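You operate a simulated robot arm through the tools that you are given. There is no shell and no other tool. Be economical: measure what you need, move in short steps, check, and stop when the job is done.

You run a simulated robot arm. Do the job below in one go: nothing can be reset, and whatever is moved stays where it is left.

Task
Take the orange frost pad on the cover of the ironing board and put it away on the narrow wooden table.

The check looks at the end state, three seconds after you hand in, the way a careful person would. Anything else that was tipped, shoved, dropped, spilled or broken makes it a failure. A push-on lid holds only when it is set on centred and level and pressed home; a screw cap is set on level and turned clockwise until tight.

Robot
A 7-joint arm with a two-finger parallel gripper on a trunk, on a base that drives. Base frame: it is fixed to the floor where the robot stands at the start and does not move with it; the origin is under the middle of the robot, x ahead of it, y to its left, z up. Readings come in mm, rad, newtons and seconds.
With the tool pointing down near the work surface it reaches from about 340 to 760 mm from the robot's upright axis, wherever it stands. Its first joint turns from -2.007 to 2.007 rad. Places, roughly: narrow wooden table [-1900, 2300, 800]. Payload 3.91 kg.
The tool frame sits at the grasp point between the pads (the TCP): z along the fingers, y along the line on which they close. The tips reach 30 mm beyond it. The gripper opens to 110 mm. The fingers are 20 mm wide and 10 mm thick; the gripper's body (48 by 112 mm) begins 55 mm behind the TCP.
Orientation is that of the tool frame in the base frame, as a unit quaternion [x, y, z, w]. With the fingers straight down and closing along the base's y, the tool's x points along the base's -x, its y along +y and its z along -z.

Tools
- The arm moves only by the tool drive_tool. Its argument "increments" is one flat list of numbers, 7 for each row, row after row: the shift along the base's x, y, z in mm, then the turn, a rotation vector about the base's x, y, z in rad, then the closure, from 0 (fully open) to 1 (shut). In form: [tx, ty, tz, wx, wy, wz, fingers, tx, ty, tz, wx, wy, wz, fingers, ...]. A call has 1 to 12 rows; each row shifts and turns the commanded pose from where the row before left it. A row lasts 0.2 s, in which the tool goes at most 50 mm and 0.15 rad; a call with a longer step from one row to the next is refused whole, and so is a gripper value outside its range. A pose out of reach is approached as far as the arm can. The call stops where the force on the tool passes 40 N (or 10 N more than at its start, if that is more) or the arm is blocked; 0.2 s more then pass. Each finger travels about 108 mm/s and halts on what it meets, pressing with about 34 N; the grip force reading is that of the motor and also rises with nothing between the fingers. The clock runs only during rows and for 0.2 s after the last one: add rows that do not move to give the fingers time. The reply holds the time, the measured pose of the TCP, the force on the tool along the base axes, the opening and the grip force, in the units named above and with some noise, and new pictures: "views" is both (left out), scene, wrist or none.
- Cameras (640 x 400 px; columns grow to the right, rows downward): "scene" is now at [12.1, 112.4, 1491.7]; the picture's right is [-0.42, -0.91, 0.00], its down [-0.64, 0.30, -0.71] and it looks along [0.64, -0.30, -0.71] (base axes); focal length 249 px, centre (320, 200). "wrist" rides on the gripper at [72, 17, -103] in the tool frame; the picture's right is [-0.23, 0.97, 0.00], its down [-0.76, -0.18, -0.62] and it looks along [-0.61, -0.14, 0.78] (tool axes); focal length 222 px, centre (320, 200). There is no depth. A picture from a camera that has moved, and an enlarged one, comes with that camera's place and axes in the base frame and with its lens. The place of the scene camera against the robot may be out by one fixed shift of up to 12 mm in any direction.
- move_column(by): slides the trunk up (or, below 0, down) by that many mm; the arm and the scene camera ride with it, the base frame stays. It gives what a move gives, with no picture.
- roll_base(legs): drives the robot by 1 to 6 legs, each [ahead, turn to the left] in mm and rad, along the robot's own axes; the way and the turn of a leg run together, so that a leg with both is an arc; at most 1500 mm and 3.142 rad a leg. The arm and the cameras ride along, it lands a little off, and it stops where it bumps. It gives what a move gives, and a new picture of the scene camera.
- aim_head(pan, tilt): turns the head with the scene camera to pan (to the left, within 2.705 rad either way) and tilt (down, from -0.506 to 1.204), counted from straight ahead of the robot. It gives what a move gives, and a new picture of the scene camera.
- enlarge(camera, box): a new picture of the part [left, top, right, bottom] of that camera's present view, enlarged. The clock stands still meanwhile.
- close_job(): hands the job in; it is judged then, once.

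Go step by step. Nothing tells you exact positions but the pictures and the camera data: compare them with the known pose of the tool, close in by small moves and look again before you grip or let go. The budget is 120 turns and 170 pictures, counting those below and the enlarged ones. Unless the task says otherwise, let go and move clear before handing in, and close with one line.

The tools are called as name(argument=value, ...) on one line, values as JSON. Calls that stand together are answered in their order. drive_tool: Moves the arm, as the interface text tells. Its arguments: {"type":"object","properties":{"increments":{"type":"array"},"views":{"type":"string","enum":["both","scene","wrist","none"]}},"required":["increments"]} The other tools are called the same way: move_column (by) slides the trunk up or down; roll_base (legs) drives the base; aim_head (pan, tilt) turns the head that bears the scene camera; enlarge (camera, box) takes an enlarged picture of a part of a camera's view; close_job () hands the job in.

At the start:

```text
clock: 0.0
tool_pos: [542.4, -41.5, 1010.4]
orientation: [0.004, 1.0, 0.001, 0.0]
ft_force: [-0.7, -0.3, -1.1]
gripper_width: 109.8
grasp_force: 0.0
trunk travel left (down, up): [-600.0, 390.0]
robot x, y, heading: [-0.9, -2.2, 0.003]
head pan, tilt: [-0.436, 0.787]
```

scene: 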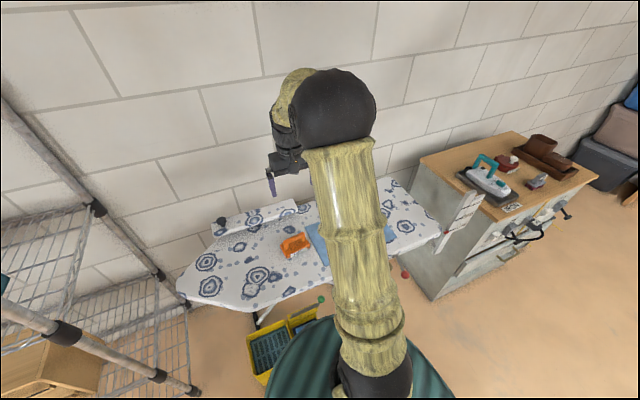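
wrist: 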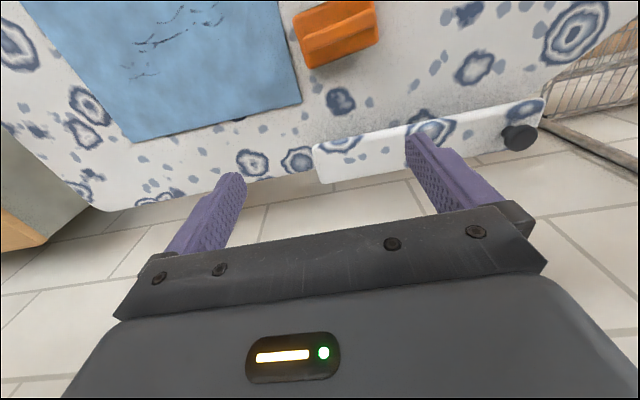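

The orange item lies on the ironing-board cover near [486, -10, 790] according to both cameras. I'll look closer at it before moving.

enlarge(camera="wrist", box=[240, 0, 440, 125])

enlarge(camera="scene", box=[200, 180, 360, 280])

```text
3.20 times, centred on (340, 62) of wrist
camera zoom: at [470.4, -24.1, 1114.7], right [0.23, 0.97, 0.0], down [0.76, -0.18, 0.62], along [0.61, -0.15, -0.78], focal length 711 px, centre (256, 640)
```

zoom: 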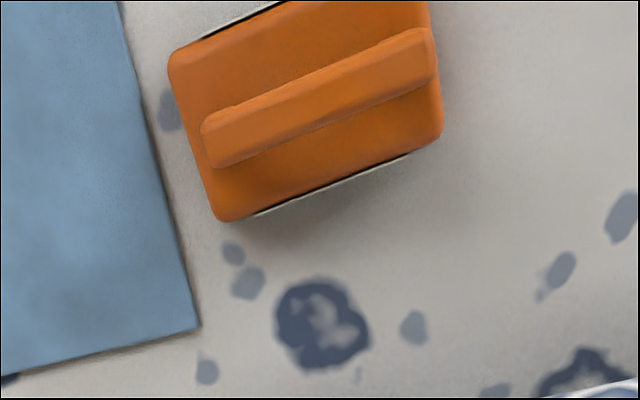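

```text
4.00 times, centred on (280, 230) of scene
camera zoom: at [12.1, 112.4, 1491.7], right [-0.42, -0.91, 0.0], down [-0.64, 0.3, -0.71], along [0.64, -0.3, -0.71], focal length 995 px, centre (480, 80)
```

zoom: 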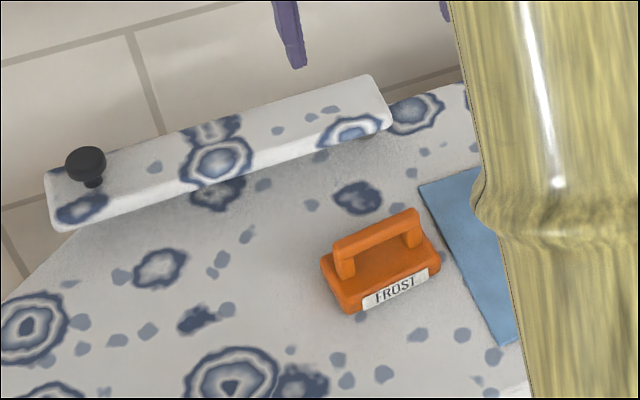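

It is an orange pad with a bar handle running nearly along the base's y, centred near [482, -8]. I'll turn the gripper so that it closes across the handle, and move above it.

drive_tool(increments=[-6, 3.4, 0, 0, 0, -0.149, 0, -6, 3.4, 0, 0, 0, -0.149, 0, -6, 3.4, 0, 0, 0, -0.149, 0, -6, 3.4, 0, 0, 0, -0.149, 0, -6, 3.4, 0, 0, 0, -0.149, 0, -6, 3.4, 0, 0, 0, -0.149, 0, -6, 3.4, 0, 0, 0, -0.149, 0, -6, 3.4, 0, 0, 0, -0.149, 0, -6, 3.4, 0, 0, 0, -0.149, 0, -6, 3.4, 0, 0, 0, -0.149, 0, 0, 0, 0, 0, 0, 0, 0])

```text
clock: 2.4
tool_pos: [481.0, -8.3, 1010.8]
orientation: [0.682, 0.731, 0.0, -0.001]
ft_force: [-0.2, 0.4, 0.1]
gripper_width: 110.1
grasp_force: 0.0
trunk travel left (down, up): [-600.0, 390.0]
robot x, y, heading: [1.0, 0.6, -0.003]
head pan, tilt: [-0.436, 0.787]
camera scene: at [12.1, 112.4, 1491.7], right [-0.42, -0.91, 0.0], down [-0.64, 0.3, -0.71], along [0.64, -0.3, -0.71], focal length 249 px, centre (320, 200)
camera wrist: at [493.6, 65.8, 1113.9], right [0.99, -0.16, 0.0], down [-0.12, -0.77, 0.62], along [-0.1, -0.62, -0.78], focal length 222 px, centre (320, 200)
```

scene: 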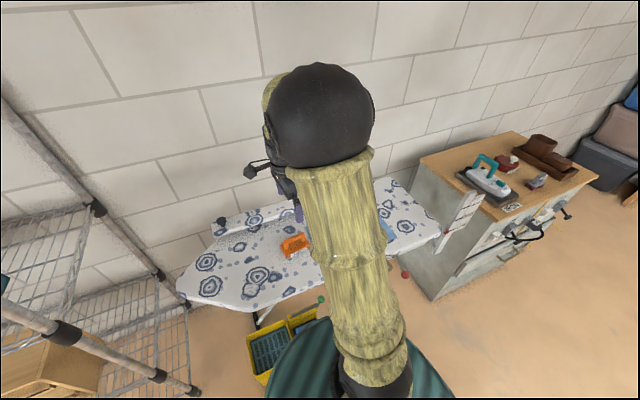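
wrist: 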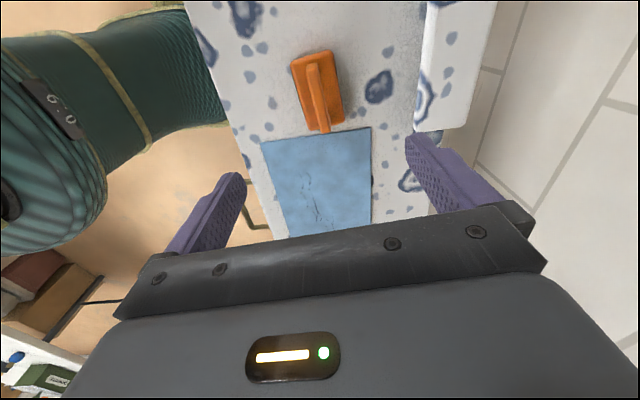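

The gripper is now above the pad. I'll enlarge the wrist view to measure the heights and the handle line.

enlarge(camera="wrist", box=[240, 40, 400, 140])

```text
4.00 times, centred on (320, 90) of wrist
camera zoom: at [493.6, 65.8, 1113.9], right [0.99, -0.16, 0.0], down [-0.12, -0.77, 0.62], along [-0.1, -0.62, -0.78], focal length 888 px, centre (320, 640)
```

zoom: 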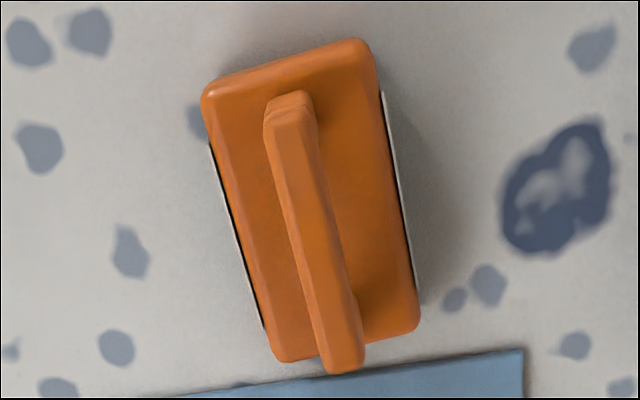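

The handle's top centre triangulates to about [481, -8, 828] and the body top to about 800. I'll come down to z = 870 with the fingers straddling the bar and check.

drive_tool(increments=[0, 0, -35, 0, 0, 0, 0.3, 0, 0, -35, 0, 0, 0, 0.3, 0, 0, -35, 0, 0, 0, 0.3, 0, 0, -35, 0, 0, 0, 0.3, 0, 0, 0, 0, 0, 0, 0.3], views="wrist")

```text
clock: 3.6
tool_pos: [480.0, -5.8, 869.7]
orientation: [0.681, 0.733, 0.0, 0.0]
ft_force: [0.6, 0.8, 0.1]
gripper_width: 77.1
grasp_force: 0.1
trunk travel left (down, up): [-600.0, 390.0]
robot x, y, heading: [3.3, 1.9, 0.0]
head pan, tilt: [-0.436, 0.787]
camera wrist: at [492.6, 68.3, 972.7], right [0.99, -0.16, 0.0], down [-0.12, -0.77, 0.62], along [-0.1, -0.62, -0.78], focal length 222 px, centre (320, 200)
```

wrist: 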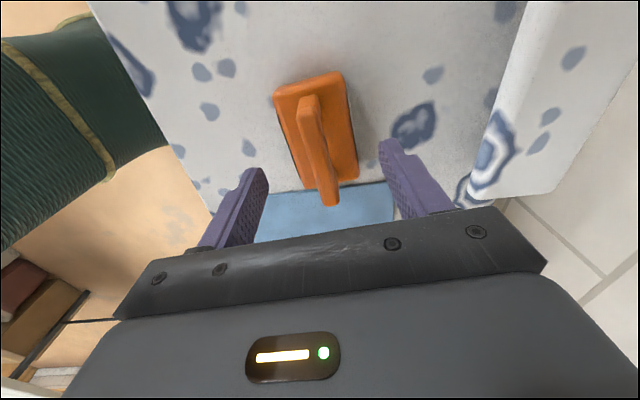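

The fingers straddle the bar. I'll lower to z = 840 in small steps and look from the side with the scene camera as well.

drive_tool(increments=[0, -1, -15, 0, 0, 0, 0.4, 0, -1, -14, 0, 0, 0, 0.5, 0, 0, 0, 0, 0, 0, 0.5])

enlarge(camera="wrist", box=[200, 80, 440, 230])

enlarge(camera="scene", box=[240, 200, 340, 263])

```text
clock: 4.4
tool_pos: [482.9, -9.0, 841.4]
orientation: [0.681, 0.732, 0.0, 0.0]
ft_force: [-0.6, -0.3, 0.6]
gripper_width: 54.9
grasp_force: 0.0
trunk travel left (down, up): [-600.0, 390.0]
robot x, y, heading: [3.1, 2.9, 0.001]
head pan, tilt: [-0.436, 0.787]
camera scene: at [12.1, 112.4, 1491.7], right [-0.42, -0.91, 0.0], down [-0.64, 0.3, -0.71], along [0.64, -0.3, -0.71], focal length 249 px, centre (320, 200)
camera wrist: at [493.9, 64.9, 944.8], right [0.99, -0.16, 0.0], down [-0.12, -0.77, 0.62], along [-0.1, -0.62, -0.78], focal length 222 px, centre (320, 200)
```

scene: 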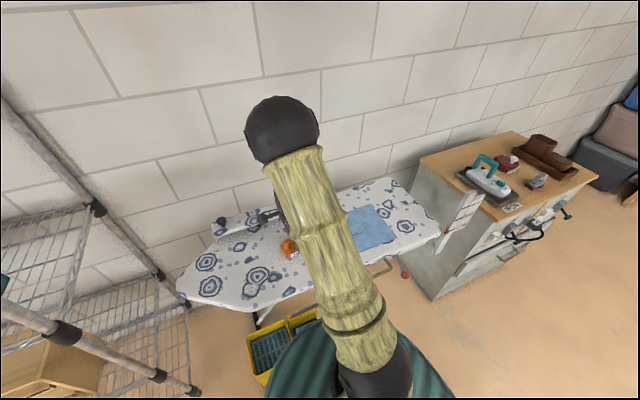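
wrist: 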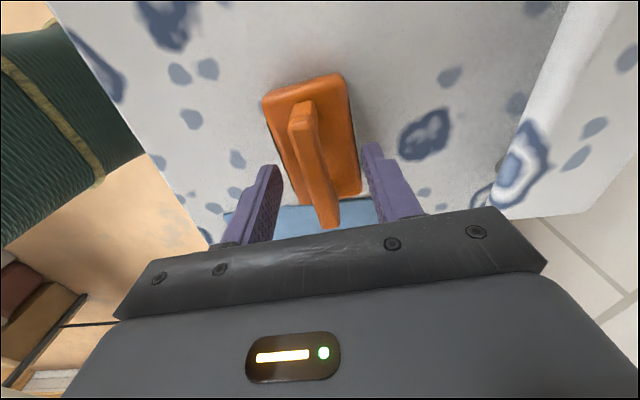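

```text
2.67 times, centred on (320, 155) of wrist
camera zoom: at [493.9, 64.9, 944.8], right [0.99, -0.16, 0.0], down [-0.12, -0.77, 0.62], along [-0.1, -0.62, -0.78], focal length 592 px, centre (320, 320)
```

zoom: 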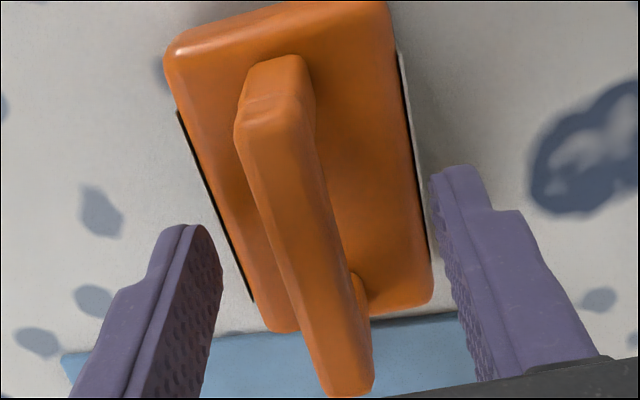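

```text
6.35 times, centred on (290, 232) of scene
camera zoom: at [12.1, 112.4, 1491.7], right [-0.42, -0.91, 0.0], down [-0.64, 0.3, -0.71], along [0.64, -0.3, -0.71], focal length 1579 px, centre (510, -0)
```

zoom: 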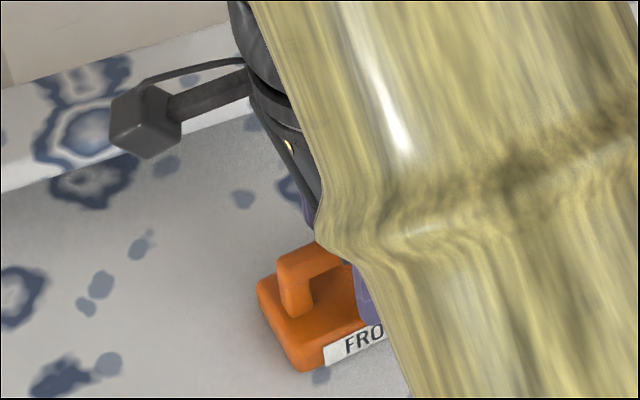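

The bar sits between the fingers, with the tips at about z = 811, just above the body. I'll close on the handle.

drive_tool(increments=[0, 0, -2, 0, 0, 0, 0.7, 0, 0, 0, 0, 0, 0, 0.9, 0, 0, 0, 0, 0, 0, 1.0, 0, 0, 0, 0, 0, 0, 1.0, 0, 0, 0, 0, 0, 0, 1.0], views="wrist")

```text
clock: 5.6
tool_pos: [482.0, -8.6, 839.9]
orientation: [0.681, 0.732, 0.0, 0.0]
ft_force: [-0.4, 0.1, 0.7]
gripper_width: 13.7
grasp_force: 34.1
trunk travel left (down, up): [-600.0, 390.0]
robot x, y, heading: [-1.3, 1.9, 0.001]
head pan, tilt: [-0.436, 0.787]
camera wrist: at [494.3, 64.5, 943.6], right [0.99, -0.16, 0.0], down [-0.12, -0.77, 0.62], along [-0.1, -0.62, -0.78], focal length 222 px, centre (320, 200)
```

wrist: 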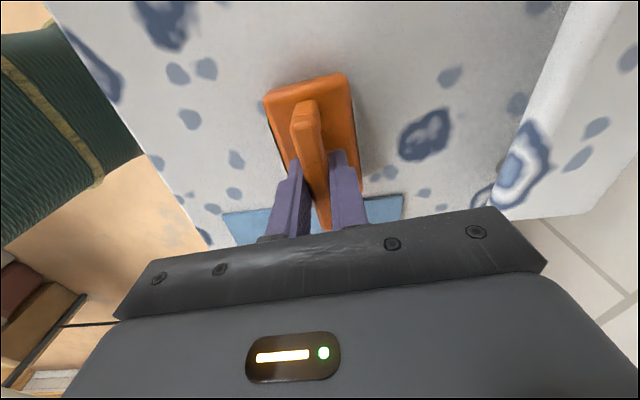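

It is gripped on the bar, 13.7 mm wide. I'll lift gently.

drive_tool(increments=[0, 0, 10, 0, 0, 0, 1, 0, 0, 20, 0, 0, 0, 1, 0, 0, 30, 0, 0, 0, 1, 0, 0, 40, 0, 0, 0, 1, 0, 0, 40, 0, 0, 0, 1, 0, 0, 40, 0, 0, 0, 1, 0, 0, 0, 0, 0, 0, 1], views="wrist")

aim_head(pan=2.3, tilt=0.35)

```text
clock: 7.2
tool_pos: [482.9, -5.8, 1020.8]
orientation: [0.68, 0.733, 0.0, -0.001]
ft_force: [1.2, 0.1, -0.8]
gripper_width: 13.6
grasp_force: 33.8
trunk travel left (down, up): [-600.0, 390.0]
robot x, y, heading: [-0.7, -2.2, -0.001]
head pan, tilt: [-0.436, 0.787]
camera wrist: at [494.2, 67.7, 1125.0], right [0.99, -0.16, 0.0], down [-0.12, -0.77, 0.62], along [-0.1, -0.62, -0.78], focal length 222 px, centre (320, 200)
```

wrist: 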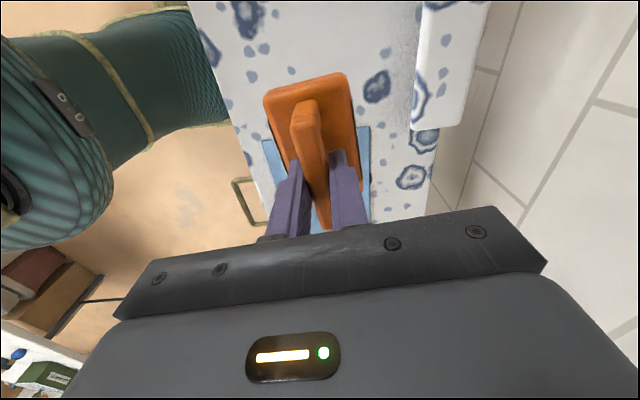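

```text
clock: 9.6
tool_pos: [482.1, -6.2, 1021.5]
orientation: [0.682, 0.732, 0.0, 0.001]
ft_force: [-0.3, -0.4, -1.2]
gripper_width: 13.3
grasp_force: 33.8
trunk travel left (down, up): [-600.0, 390.0]
robot x, y, heading: [-0.1, 1.0, 0.002]
head pan, tilt: [2.3, 0.351]
camera scene: at [-123.5, 216.2, 1530.4], right [0.75, 0.67, 0.0], down [0.23, -0.26, -0.94], along [-0.63, 0.7, -0.34], focal length 249 px, centre (320, 200)
```

scene: 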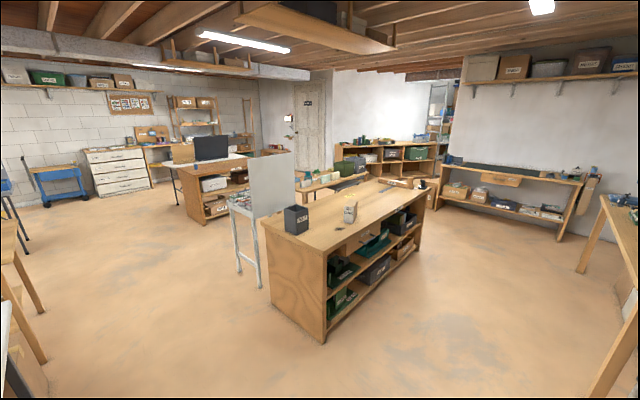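

The pad is in hand. The listed place projects to about (326, 177), which is a table behind the workbench, so I'll look closer there.

enlarge(camera="scene", box=[220, 110, 460, 260])

aim_head(pan=1.4, tilt=0.5)

```text
2.67 times, centred on (340, 185) of scene
camera zoom: at [-123.5, 216.2, 1530.4], right [0.75, 0.67, 0.0], down [0.23, -0.26, -0.94], along [-0.63, 0.7, -0.34], focal length 663 px, centre (267, 240)
```

zoom: 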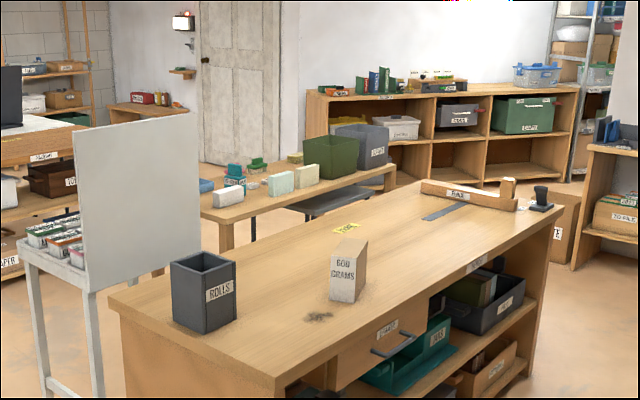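

```text
clock: 10.8
tool_pos: [481.5, -7.1, 1020.8]
orientation: [0.681, 0.732, 0.0, -0.001]
ft_force: [0.4, -0.2, -1.7]
gripper_width: 13.5
grasp_force: 34.1
trunk travel left (down, up): [-600.0, 390.0]
robot x, y, heading: [0.9, -1.7, 0.002]
head pan, tilt: [1.4, 0.499]
camera scene: at [-46.0, 236.4, 1516.7], right [0.99, -0.17, 0.0], down [-0.08, -0.47, -0.88], along [0.15, 0.87, -0.48], focal length 249 px, centre (320, 200)
```

scene: 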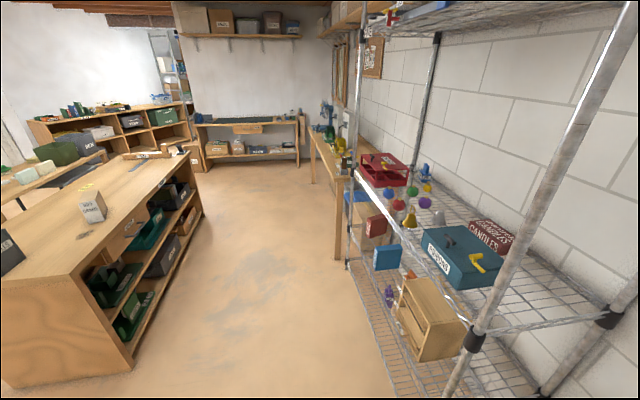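

The narrow wooden table is the one behind the workbench, with its front edge at x ≈ -1720, y ≈ 1750–2900. Its north end can be reached through the aisle to the right of the workbench. I'll back off, turn left and look down the aisle.

aim_head(pan=0.3, tilt=0.6)

roll_base(legs=[[-210, 0], [0, 1.571]])

```text
clock: 12.2
tool_pos: [481.4, -5.5, 1020.3]
orientation: [0.68, 0.733, 0.0, 0.0]
ft_force: [0.2, -0.5, -0.3]
gripper_width: 13.4
grasp_force: 33.9
trunk travel left (down, up): [-600.0, 390.0]
robot x, y, heading: [-1.4, 1.3, 0.004]
head pan, tilt: [0.3, 0.6]
camera scene: at [22.9, 172.9, 1507.6], right [0.3, -0.96, 0.0], down [-0.54, -0.17, -0.82], along [0.79, 0.24, -0.57], focal length 249 px, centre (320, 200)
```

scene: 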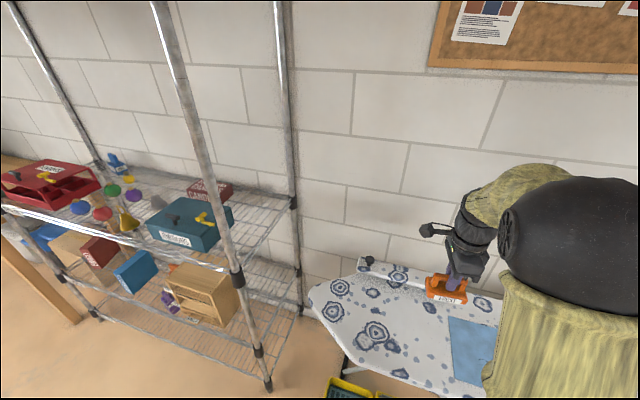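

```text
clock: 17.6
tool_pos: [-203.2, 481.8, 1019.8]
orientation: [-0.037, 0.999, -0.001, -0.001]
ft_force: [0.9, -0.4, 0.1]
gripper_width: 13.9
grasp_force: 34.6
trunk travel left (down, up): [-600.0, 390.0]
robot x, y, heading: [-206.8, 1.5, 1.574]
head pan, tilt: [0.3, 0.6]
camera scene: at [-389.3, 18.0, 1507.6], right [0.95, 0.3, 0.0], down [0.17, -0.54, -0.82], along [-0.25, 0.79, -0.57], focal length 249 px, centre (320, 200)
```

scene: 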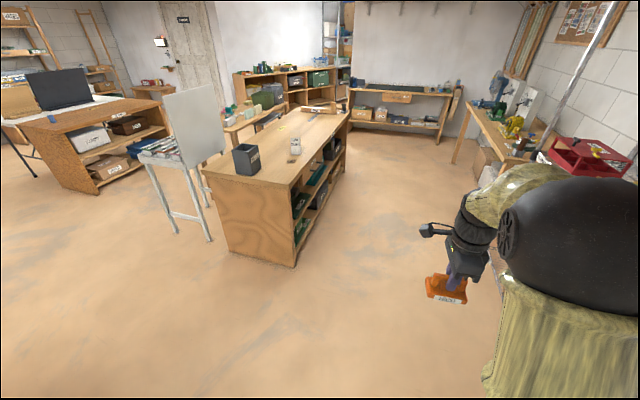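

The aisle is clear. I'll drive up it along the right side of the workbench, then look left at the table.

roll_base(legs=[[1500, 0], [1200, 0]])

aim_head(pan=1.5, tilt=0.6)

```text
clock: 30.4
tool_pos: [-107.5, 3116.5, 1020.8]
orientation: [-0.012, 1.0, 0.001, 0.0]
ft_force: [0.2, 0.1, -0.2]
gripper_width: 13.4
grasp_force: 34.1
trunk travel left (down, up): [-600.0, 390.0]
robot x, y, heading: [-135.1, 2637.7, 1.519]
head pan, tilt: [0.3, 0.6]
camera scene: at [-316.0, 2663.5, 1507.6], right [0.97, 0.25, 0.0], down [0.14, -0.55, -0.82], along [-0.21, 0.8, -0.57], focal length 249 px, centre (320, 200)
```

scene: 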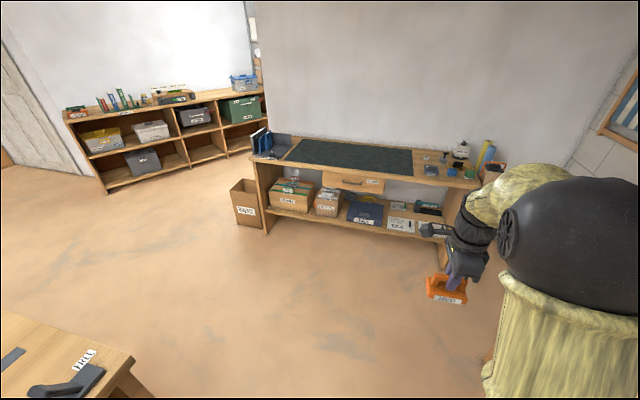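

```text
clock: 31.8
tool_pos: [-106.9, 3117.4, 1020.7]
orientation: [-0.012, 1.0, 0.0, 0.0]
ft_force: [0.8, -0.1, -0.5]
gripper_width: 13.5
grasp_force: 33.8
trunk travel left (down, up): [-600.0, 390.0]
robot x, y, heading: [-136.4, 2639.6, 1.524]
head pan, tilt: [1.499, 0.6]
camera scene: at [-381.6, 2588.2, 1507.6], right [0.12, 0.99, 0.0], down [0.56, -0.07, -0.83], along [-0.82, 0.1, -0.56], focal length 249 px, centre (320, 200)
```

scene: 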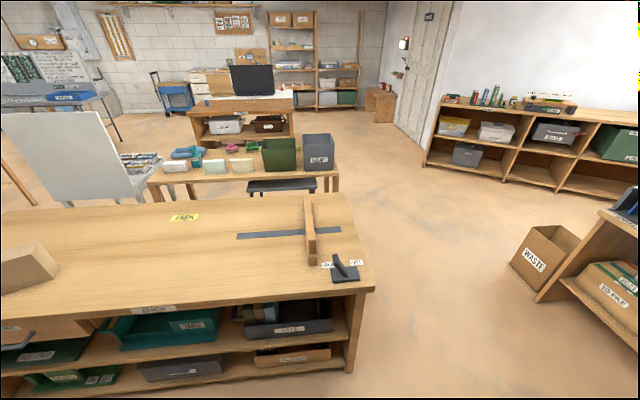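

I can see the narrow table beyond the workbench, with bins at its north end and soap bars in the middle. I'll enlarge to find a free patch.

enlarge(camera="scene", box=[120, 110, 360, 260])

```text
2.67 times, centred on (240, 185) of scene
camera zoom: at [-381.6, 2588.2, 1507.6], right [0.12, 0.99, 0.0], down [0.56, -0.07, -0.83], along [-0.82, 0.1, -0.56], focal length 663 px, centre (533, 240)
```

zoom: 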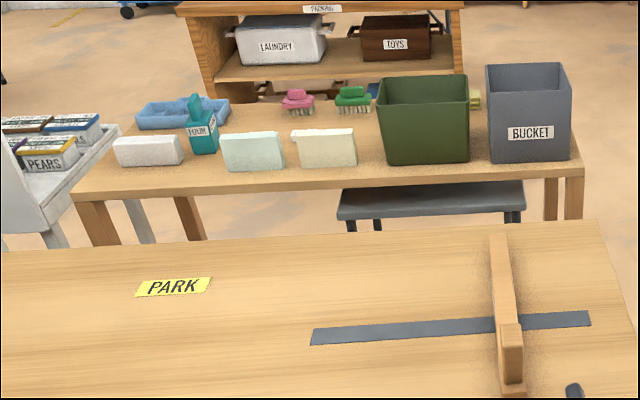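

There's a free patch behind the soap bars, around [-1985, 2190], and open floor west of the table. I'll go around the north side of the workbench to reach it from the west.

aim_head(pan=0.4, tilt=0.6)

roll_base(legs=[[700, 0], [0, 1.62]])

```text
clock: 33.2
tool_pos: [-107.1, 3116.8, 1020.6]
orientation: [-0.011, 1.0, 0.0, 0.0]
ft_force: [0.0, 0.4, -0.8]
gripper_width: 13.5
grasp_force: 33.8
trunk travel left (down, up): [-600.0, 390.0]
robot x, y, heading: [-137.1, 2636.1, 1.519]
head pan, tilt: [0.4, 0.6]
camera scene: at [-324.4, 2660.6, 1507.6], right [0.94, 0.35, 0.0], down [0.2, -0.53, -0.82], along [-0.29, 0.77, -0.57], focal length 249 px, centre (320, 200)
```

scene: 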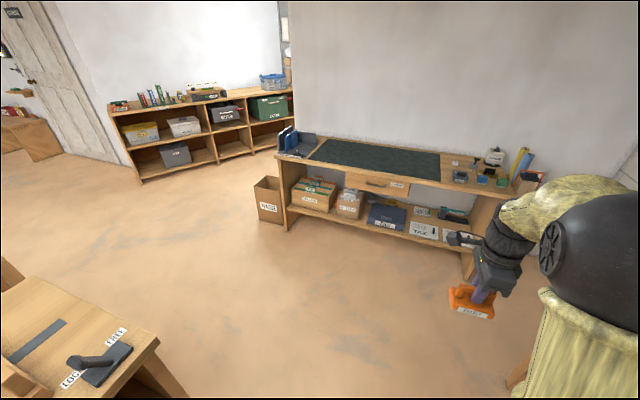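

```text
clock: 40.9
tool_pos: [-590.5, 3306.9, 1020.1]
orientation: [0.74, -0.673, 0.0, 0.0]
ft_force: [0.5, 0.1, -1.0]
gripper_width: 13.4
grasp_force: 34.0
trunk travel left (down, up): [-600.0, 390.0]
robot x, y, heading: [-108.5, 3313.3, -3.121]
head pan, tilt: [0.4, 0.6]
camera scene: at [-126.8, 3117.5, 1507.6], right [-0.41, 0.91, 0.0], down [0.52, 0.23, -0.82], along [-0.75, -0.34, -0.57], focal length 249 px, centre (320, 200)
```

scene: 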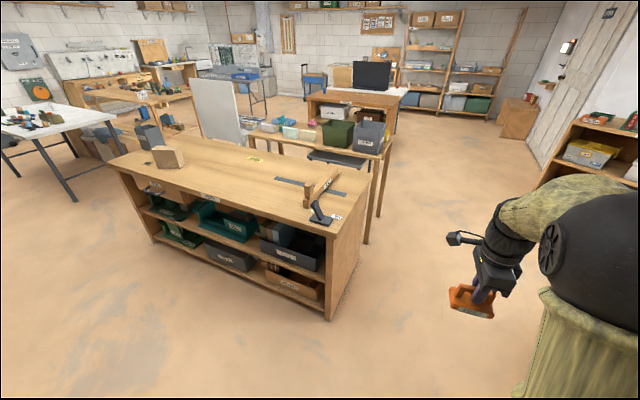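

The way west is clear north of the workbench. I'll drive along it.

roll_base(legs=[[0, -0.04], [1400, 0], [1350, 0]])

```text
clock: 54.9
tool_pos: [-3401.8, 3533.6, 1021.1]
orientation: [0.713, -0.701, 0.0, 0.0]
ft_force: [0.7, 0.3, -1.0]
gripper_width: 13.6
grasp_force: 33.5
trunk travel left (down, up): [-600.0, 390.0]
robot x, y, heading: [-2918.3, 3498.8, 3.087]
head pan, tilt: [0.4, 0.6]
camera scene: at [-2955.1, 3308.4, 1507.6], right [-0.34, 0.94, 0.0], down [0.53, 0.19, -0.82], along [-0.78, -0.28, -0.57], focal length 249 px, centre (320, 200)
```

scene: 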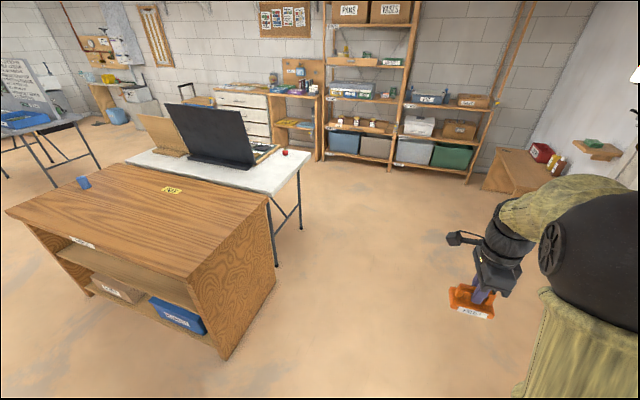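

I'm north-west of the narrow table, and the desk front is at x ≈ -3410. I'll look back toward the table.

aim_head(pan=2.2, tilt=0.55)

enlarge(camera="scene", box=[200, 100, 440, 250])

```text
clock: 56.7
tool_pos: [-3401.0, 3533.5, 1020.3]
orientation: [0.713, -0.701, -0.001, 0.0]
ft_force: [0.8, 0.6, -1.1]
gripper_width: 13.4
grasp_force: 33.8
trunk travel left (down, up): [-600.0, 390.0]
robot x, y, heading: [-2920.6, 3499.7, 3.084]
head pan, tilt: [2.201, 0.55]
camera scene: at [-2823.0, 3262.7, 1512.1], right [-0.84, -0.54, 0.0], down [-0.28, 0.44, -0.85], along [0.46, -0.72, -0.52], focal length 249 px, centre (320, 200)
```

scene: 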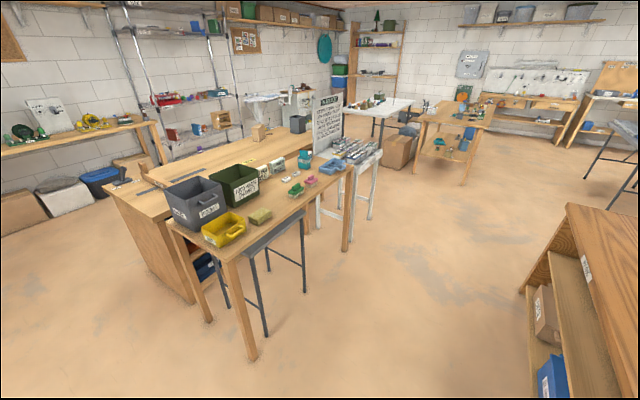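

```text
2.67 times, centred on (320, 175) of scene
camera zoom: at [-2823.0, 3262.7, 1512.1], right [-0.84, -0.54, 0.0], down [-0.28, 0.44, -0.85], along [0.46, -0.72, -0.52], focal length 663 px, centre (320, 267)
```

zoom: 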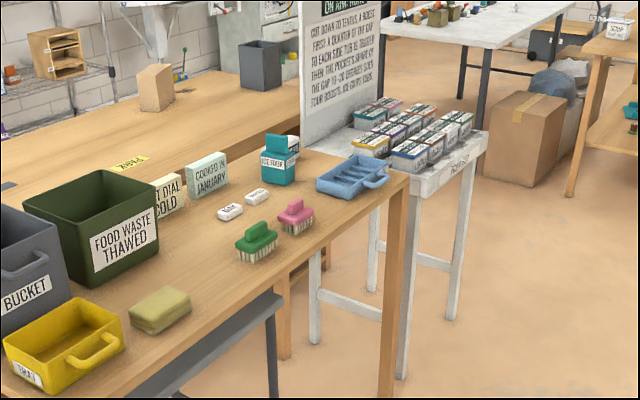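

The table top is now clear to see: bins, bars, brushes, a teal bottle and a tray. There are readable signs, so I'll read them in case they bear on where the pad should go.

enlarge(camera="scene", box=[295, 85, 391, 145])

enlarge(camera="scene", box=[240, 140, 336, 200])

```text
6.67 times, centred on (343, 115) of scene
camera zoom: at [-2823.0, 3262.7, 1512.1], right [-0.84, -0.54, 0.0], down [-0.28, 0.44, -0.85], along [0.46, -0.72, -0.52], focal length 1658 px, centre (167, 767)
```

zoom: 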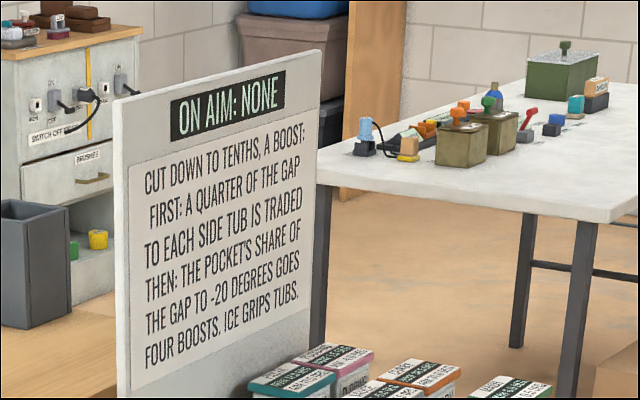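

```text
6.67 times, centred on (288, 170) of scene
camera zoom: at [-2823.0, 3262.7, 1512.1], right [-0.84, -0.54, 0.0], down [-0.28, 0.44, -0.85], along [0.46, -0.72, -0.52], focal length 1658 px, centre (533, 400)
```

zoom: 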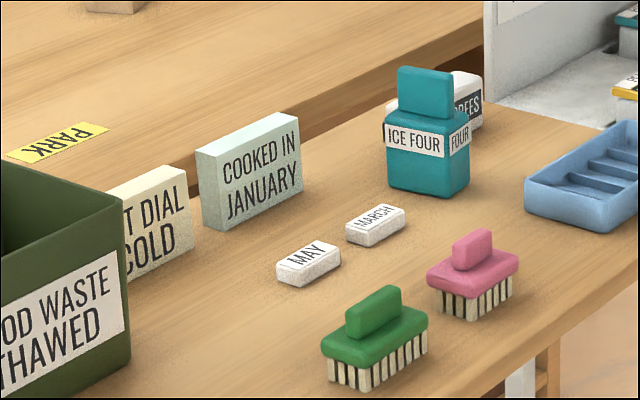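

Those signs concern other things, so any clear spot on the table will do. The gap between the sponge, the green brush and the green bin, near [-1935, 2375, 757], is free. I'll drive to the west side of the table and face it.

roll_base(legs=[[0, 1.82], [1150, 0], [0, 1.378]])

aim_head(pan=0.3, tilt=0.75)

```text
clock: 70.1
tool_pos: [-2222.8, 2415.2, 1021.7]
orientation: [0.677, 0.736, 0.0, 0.0]
ft_force: [-0.8, -0.2, -0.6]
gripper_width: 13.3
grasp_force: 33.4
trunk travel left (down, up): [-600.0, 390.0]
robot x, y, heading: [-2702.6, 2419.4, 0.015]
head pan, tilt: [2.201, 0.55]
camera scene: at [-2822.3, 2631.9, 1512.1], right [0.8, 0.6, 0.0], down [0.31, -0.42, -0.85], along [-0.51, 0.68, -0.52], focal length 249 px, centre (320, 200)
```

scene: 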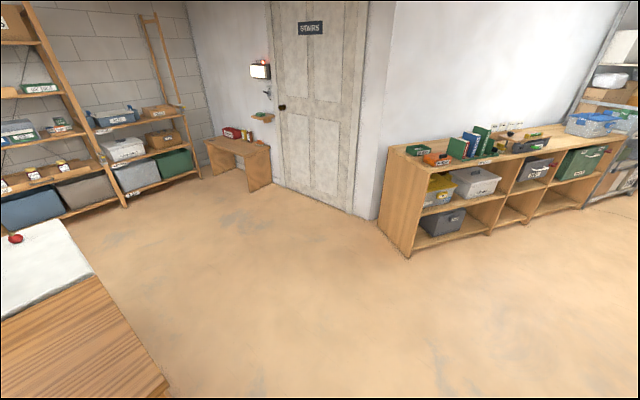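

```text
clock: 71.9
tool_pos: [-2223.3, 2415.6, 1021.6]
orientation: [0.676, 0.737, 0.0, 0.001]
ft_force: [-0.7, 0.5, -1.2]
gripper_width: 13.1
grasp_force: 33.7
trunk travel left (down, up): [-600.0, 390.0]
robot x, y, heading: [-2708.5, 2415.5, 0.015]
head pan, tilt: [0.3, 0.75]
camera scene: at [-2689.5, 2585.8, 1494.7], right [0.31, -0.95, 0.0], down [-0.65, -0.21, -0.73], along [0.7, 0.23, -0.68], focal length 249 px, centre (320, 200)
```

scene: 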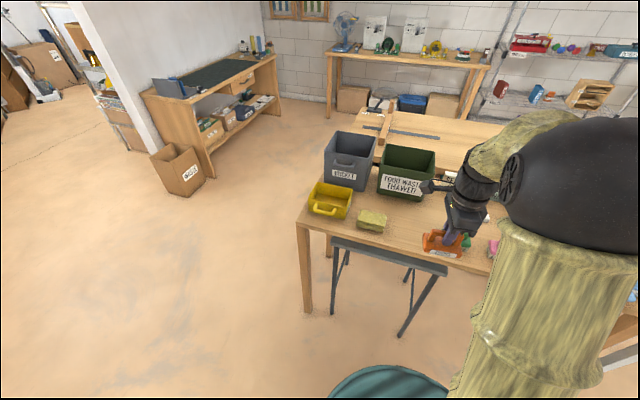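

I'm facing the table's west edge and the spot lies just ahead. I'll creep forward 170 mm and use the wrist camera.

roll_base(legs=[[170, 0]])

enlarge(camera="wrist", box=[0, 0, 640, 400])

enlarge(camera="scene", box=[300, 140, 540, 290])

```text
clock: 73.4
tool_pos: [-2050.8, 2419.6, 1020.5]
orientation: [0.675, 0.738, 0.0, 0.0]
ft_force: [1.2, 0.3, -0.7]
gripper_width: 13.6
grasp_force: 34.3
trunk travel left (down, up): [-600.0, 390.0]
robot x, y, heading: [-2531.2, 2414.3, 0.015]
head pan, tilt: [0.3, 0.75]
camera scene: at [-2518.0, 2588.6, 1494.7], right [0.31, -0.95, 0.0], down [-0.65, -0.21, -0.73], along [0.69, 0.23, -0.68], focal length 249 px, centre (320, 200)
```

scene: 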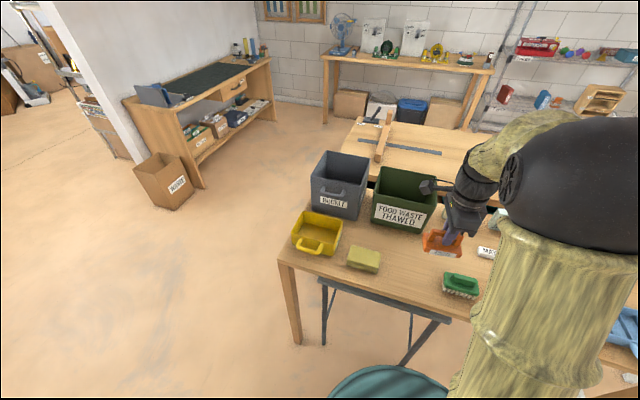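

```text
1.00 times, centred on (320, 200) of wrist
camera zoom: at [-2039.7, 2492.5, 1124.2], right [0.99, -0.14, 0.0], down [-0.11, -0.77, 0.62], along [-0.09, -0.62, -0.78], focal length 222 px, centre (320, 200)
```

zoom: 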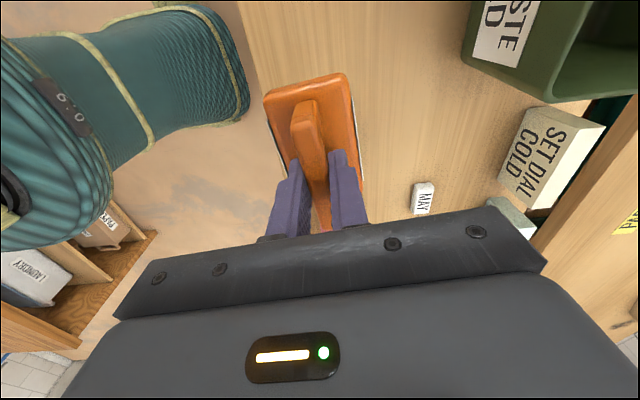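

```text
2.67 times, centred on (420, 215) of scene
camera zoom: at [-2518.0, 2588.6, 1494.7], right [0.31, -0.95, 0.0], down [-0.65, -0.21, -0.73], along [0.69, 0.23, -0.68], focal length 663 px, centre (53, 160)
```

zoom: 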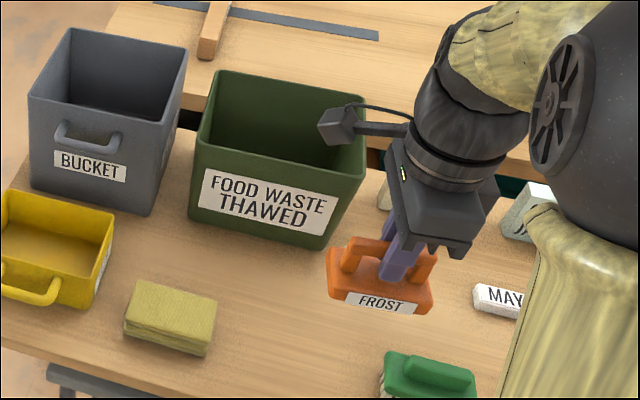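

Triangulating the bin corner and the "MAY" tile puts the table top at z ≈ 800. The clear spot between sponge, brush and bin is about [-1980, 2445], so I'll move over it and lower part of the way.

drive_tool(increments=[24, 8.5, 0, 0, 0, 0, 1, 24, 8.5, 0, 0, 0, 0, 1, 23, 8, 0, 0, 0, 0, 1, 0, 0, -30, 0, 0, 0, 1, 0, 0, -30, 0, 0, 0, 1, 0, 0, -30, 0, 0, 0, 1, 0, 0, 0, 0, 0, 0, 1])

enlarge(camera="scene", box=[300, 140, 540, 290])

```text
clock: 75.0
tool_pos: [-1979.3, 2443.2, 929.7]
orientation: [0.675, 0.737, -0.001, 0.0]
ft_force: [0.1, 0.4, -0.2]
gripper_width: 13.2
grasp_force: 33.6
trunk travel left (down, up): [-600.0, 390.0]
robot x, y, heading: [-2531.2, 2419.7, 0.016]
head pan, tilt: [0.3, 0.75]
camera scene: at [-2519.0, 2588.5, 1494.8], right [0.31, -0.95, 0.0], down [-0.65, -0.21, -0.73], along [0.69, 0.23, -0.68], focal length 249 px, centre (320, 200)
camera wrist: at [-1968.8, 2517.0, 1033.9], right [0.99, -0.14, 0.0], down [-0.11, -0.77, 0.62], along [-0.09, -0.62, -0.78], focal length 222 px, centre (320, 200)
```

scene: 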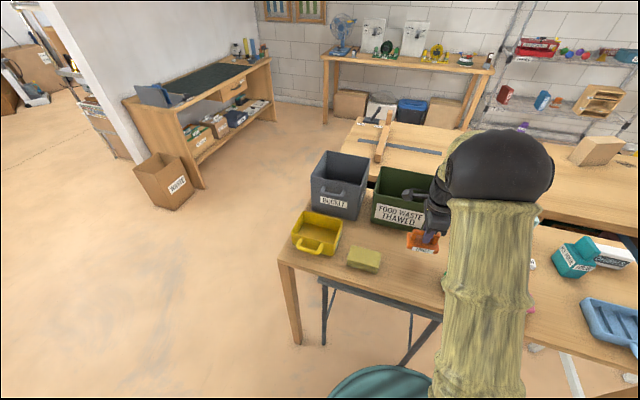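
wrist: 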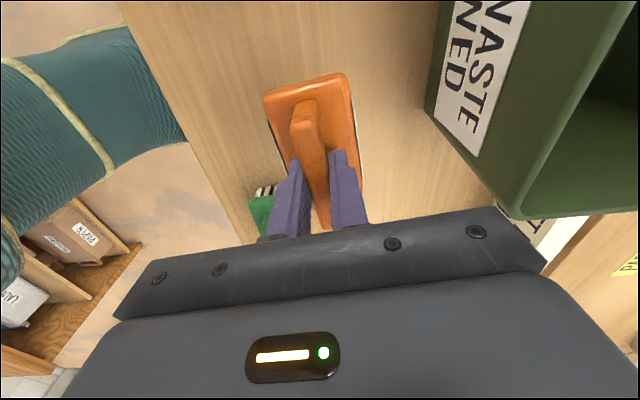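

```text
2.67 times, centred on (420, 215) of scene
camera zoom: at [-2519.0, 2588.5, 1494.8], right [0.31, -0.95, 0.0], down [-0.65, -0.21, -0.73], along [0.69, 0.23, -0.68], focal length 663 px, centre (53, 160)
```

zoom: 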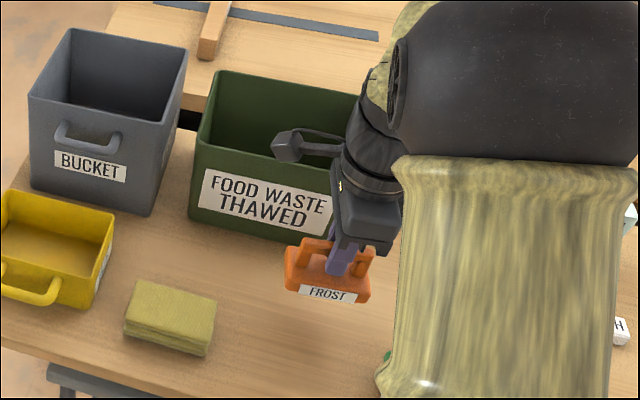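

The spot is clear, with about 40 mm to the bin rim. I'll shift a touch north away from the brush, lower to z = 875 and check.

drive_tool(increments=[2, 12, -10, 0, 0, 0, 1, 0, 0, -20, 0, 0, 0, 1, 0, 0, -15, 0, 0, 0, 1, 0, 0, -10, 0, 0, 0, 1, 0, 0, 0, 0, 0, 0, 1])

enlarge(camera="scene", box=[340, 180, 468, 260])

```text
clock: 76.2
tool_pos: [-1978.6, 2454.4, 876.8]
orientation: [0.675, 0.738, 0.0, 0.0]
ft_force: [-0.6, 0.2, 0.3]
gripper_width: 13.3
grasp_force: 34.1
trunk travel left (down, up): [-600.0, 390.0]
robot x, y, heading: [-2535.0, 2420.9, 0.023]
head pan, tilt: [0.3, 0.75]
camera scene: at [-2519.0, 2588.5, 1494.7], right [0.31, -0.95, 0.0], down [-0.65, -0.21, -0.73], along [0.69, 0.23, -0.68], focal length 249 px, centre (320, 200)
camera wrist: at [-1966.9, 2529.8, 979.8], right [0.99, -0.14, 0.0], down [-0.11, -0.77, 0.62], along [-0.09, -0.62, -0.78], focal length 222 px, centre (320, 200)
```

scene: 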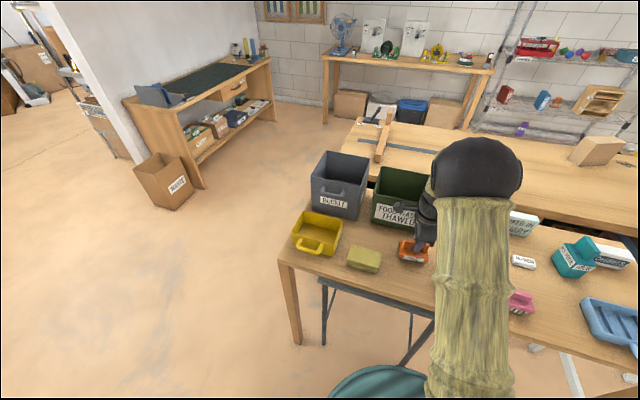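
wrist: 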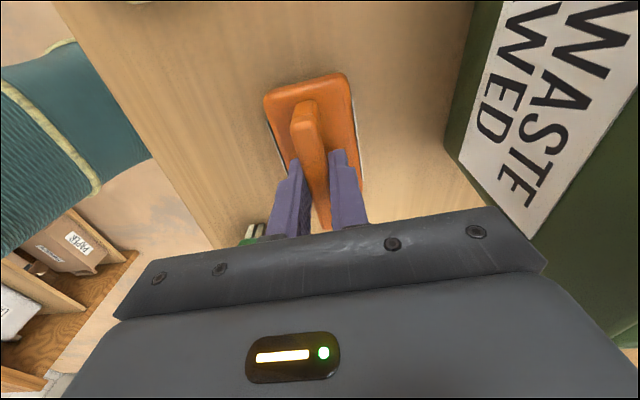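

```text
5.00 times, centred on (404, 220) of scene
camera zoom: at [-2519.0, 2588.5, 1494.7], right [0.31, -0.95, 0.0], down [-0.65, -0.21, -0.73], along [0.69, 0.23, -0.68], focal length 1243 px, centre (-100, 100)
```

zoom: 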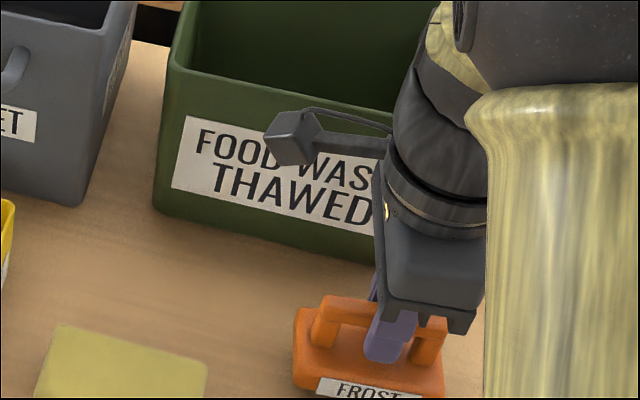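

It is close to the table with clearances intact. I'll descend slowly, watching for contact.

drive_tool(increments=[0, 0, -4, 0, 0, 0, 1, 0, 0, -4, 0, 0, 0, 1, 0, 0, -3, 0, 0, 0, 1, 0, 0, 0, 0, 0, 0, 1], views="none")

```text
clock: 77.2
tool_pos: [-1978.7, 2455.5, 864.8]
orientation: [0.675, 0.737, 0.0, 0.0]
ft_force: [-0.1, -0.5, -0.8]
gripper_width: 13.5
grasp_force: 33.9
trunk travel left (down, up): [-600.0, 390.0]
robot x, y, heading: [-2533.7, 2419.6, 0.016]
head pan, tilt: [0.3, 0.75]
```

drive_tool(increments=[0, 0, -2, 0, 0, 0, 1, 0, 0, -2, 0, 0, 0, 1, 0, 0, -2, 0, 0, 0, 1, 0, 0, 0, 0, 0, 0, 1], views="wrist")

```text
clock: 78.2
tool_pos: [-1979.6, 2455.6, 860.0]
orientation: [0.676, 0.737, 0.0, 0.001]
ft_force: [0.2, 0.3, 3.7]
gripper_width: 13.3
grasp_force: 34.5
trunk travel left (down, up): [-600.0, 390.0]
robot x, y, heading: [-2534.3, 2420.4, 0.015]
head pan, tilt: [0.3, 0.75]
camera wrist: at [-1967.8, 2529.0, 963.7], right [0.99, -0.14, 0.0], down [-0.11, -0.77, 0.62], along [-0.09, -0.62, -0.78], focal length 222 px, centre (320, 200)
```

wrist: 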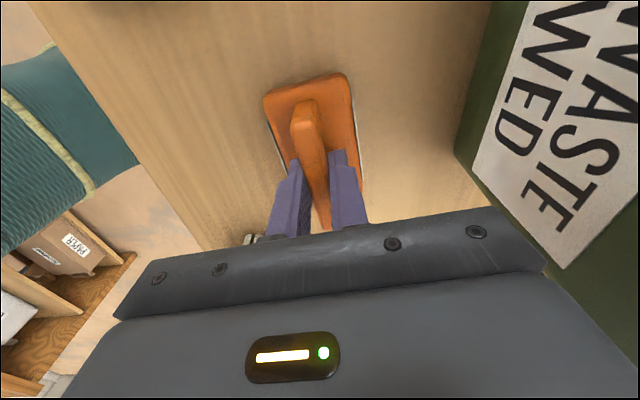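

The force has risen to 3.7 N, which fits first contact at TCP z = 860. I'll press one more millimetre to confirm.

drive_tool(increments=[0, 0, -1, 0, 0, 0, 1, 0, 0, 0, 0, 0, 0, 1], views="none")

```text
clock: 78.8
tool_pos: [-1978.9, 2454.7, 859.8]
orientation: [0.676, 0.737, 0.002, 0.002]
ft_force: [3.4, -1.2, 17.6]
gripper_width: 13.1
grasp_force: 33.8
trunk travel left (down, up): [-600.0, 390.0]
robot x, y, heading: [-2536.2, 2419.6, 0.015]
head pan, tilt: [0.3, 0.75]
```

The pad is seated on the table. I'll take off the preload, open partly and go straight up.

drive_tool(increments=[0, 0, 1, 0, 0, 0, 1, 0, 0, 0, 0, 0, 0, 0.85, 0, 0, 0, 0, 0, 0, 0.7, 0, 0, 0, 0, 0, 0, 0.6, 0, 0, 0, 0, 0, 0, 0.6, 0, 0, 15, 0, 0, 0, 0.6, 0, 0, 30, 0, 0, 0, 0.6, 0, 0, 40, 0, 0, 0, 0.6, 0, 0, 40, 0, 0, 0, 0.6, 0, 0, 40, 0, 0, 0, 0.6, 0, 0, 0, 0, 0, 0, 0.6])

enlarge(camera="scene", box=[300, 140, 540, 290])

```text
clock: 81.2
tool_pos: [-1981.4, 2457.9, 1026.2]
orientation: [0.675, 0.738, 0.0, -0.001]
ft_force: [0.2, 0.5, 0.7]
gripper_width: 43.9
grasp_force: 0.1
trunk travel left (down, up): [-600.0, 390.0]
robot x, y, heading: [-2531.8, 2419.0, 0.015]
head pan, tilt: [0.3, 0.75]
camera scene: at [-2519.1, 2588.6, 1494.7], right [0.31, -0.95, 0.0], down [-0.65, -0.21, -0.73], along [0.69, 0.23, -0.68], focal length 249 px, centre (320, 200)
camera wrist: at [-1970.0, 2530.6, 1130.4], right [0.99, -0.14, 0.0], down [-0.11, -0.77, 0.62], along [-0.09, -0.62, -0.78], focal length 222 px, centre (320, 200)
```

scene: 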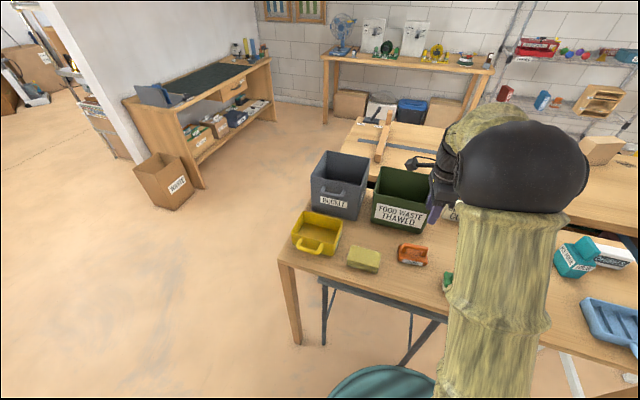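
wrist: 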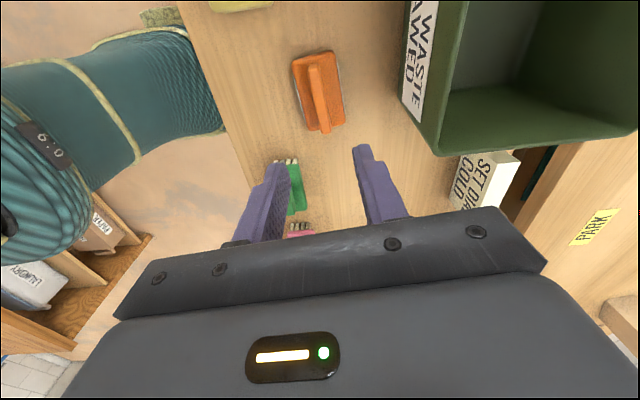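

```text
2.67 times, centred on (420, 215) of scene
camera zoom: at [-2519.1, 2588.6, 1494.7], right [0.31, -0.95, 0.0], down [-0.65, -0.21, -0.73], along [0.69, 0.23, -0.68], focal length 663 px, centre (53, 160)
```

zoom: 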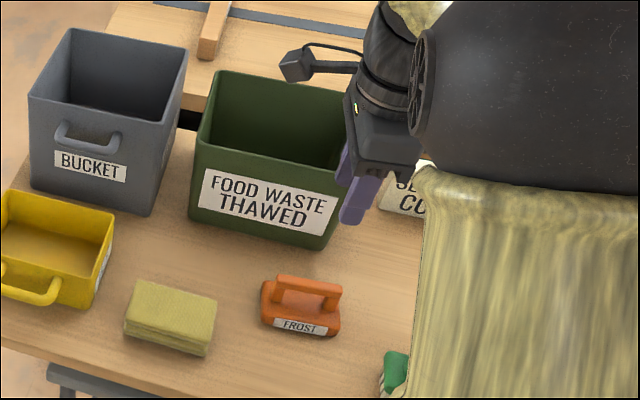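

The orange pad rests flat on the narrow table, its neighbours are untouched and the gripper is well clear above it. I'm handing in.

close_job()

```text
The job is handed in.
```

The orange frost pad now lies flat on the narrow wooden table, between the sponge, the green brush and the green bin. I saw nothing else moved, and the gripper is open and clear.
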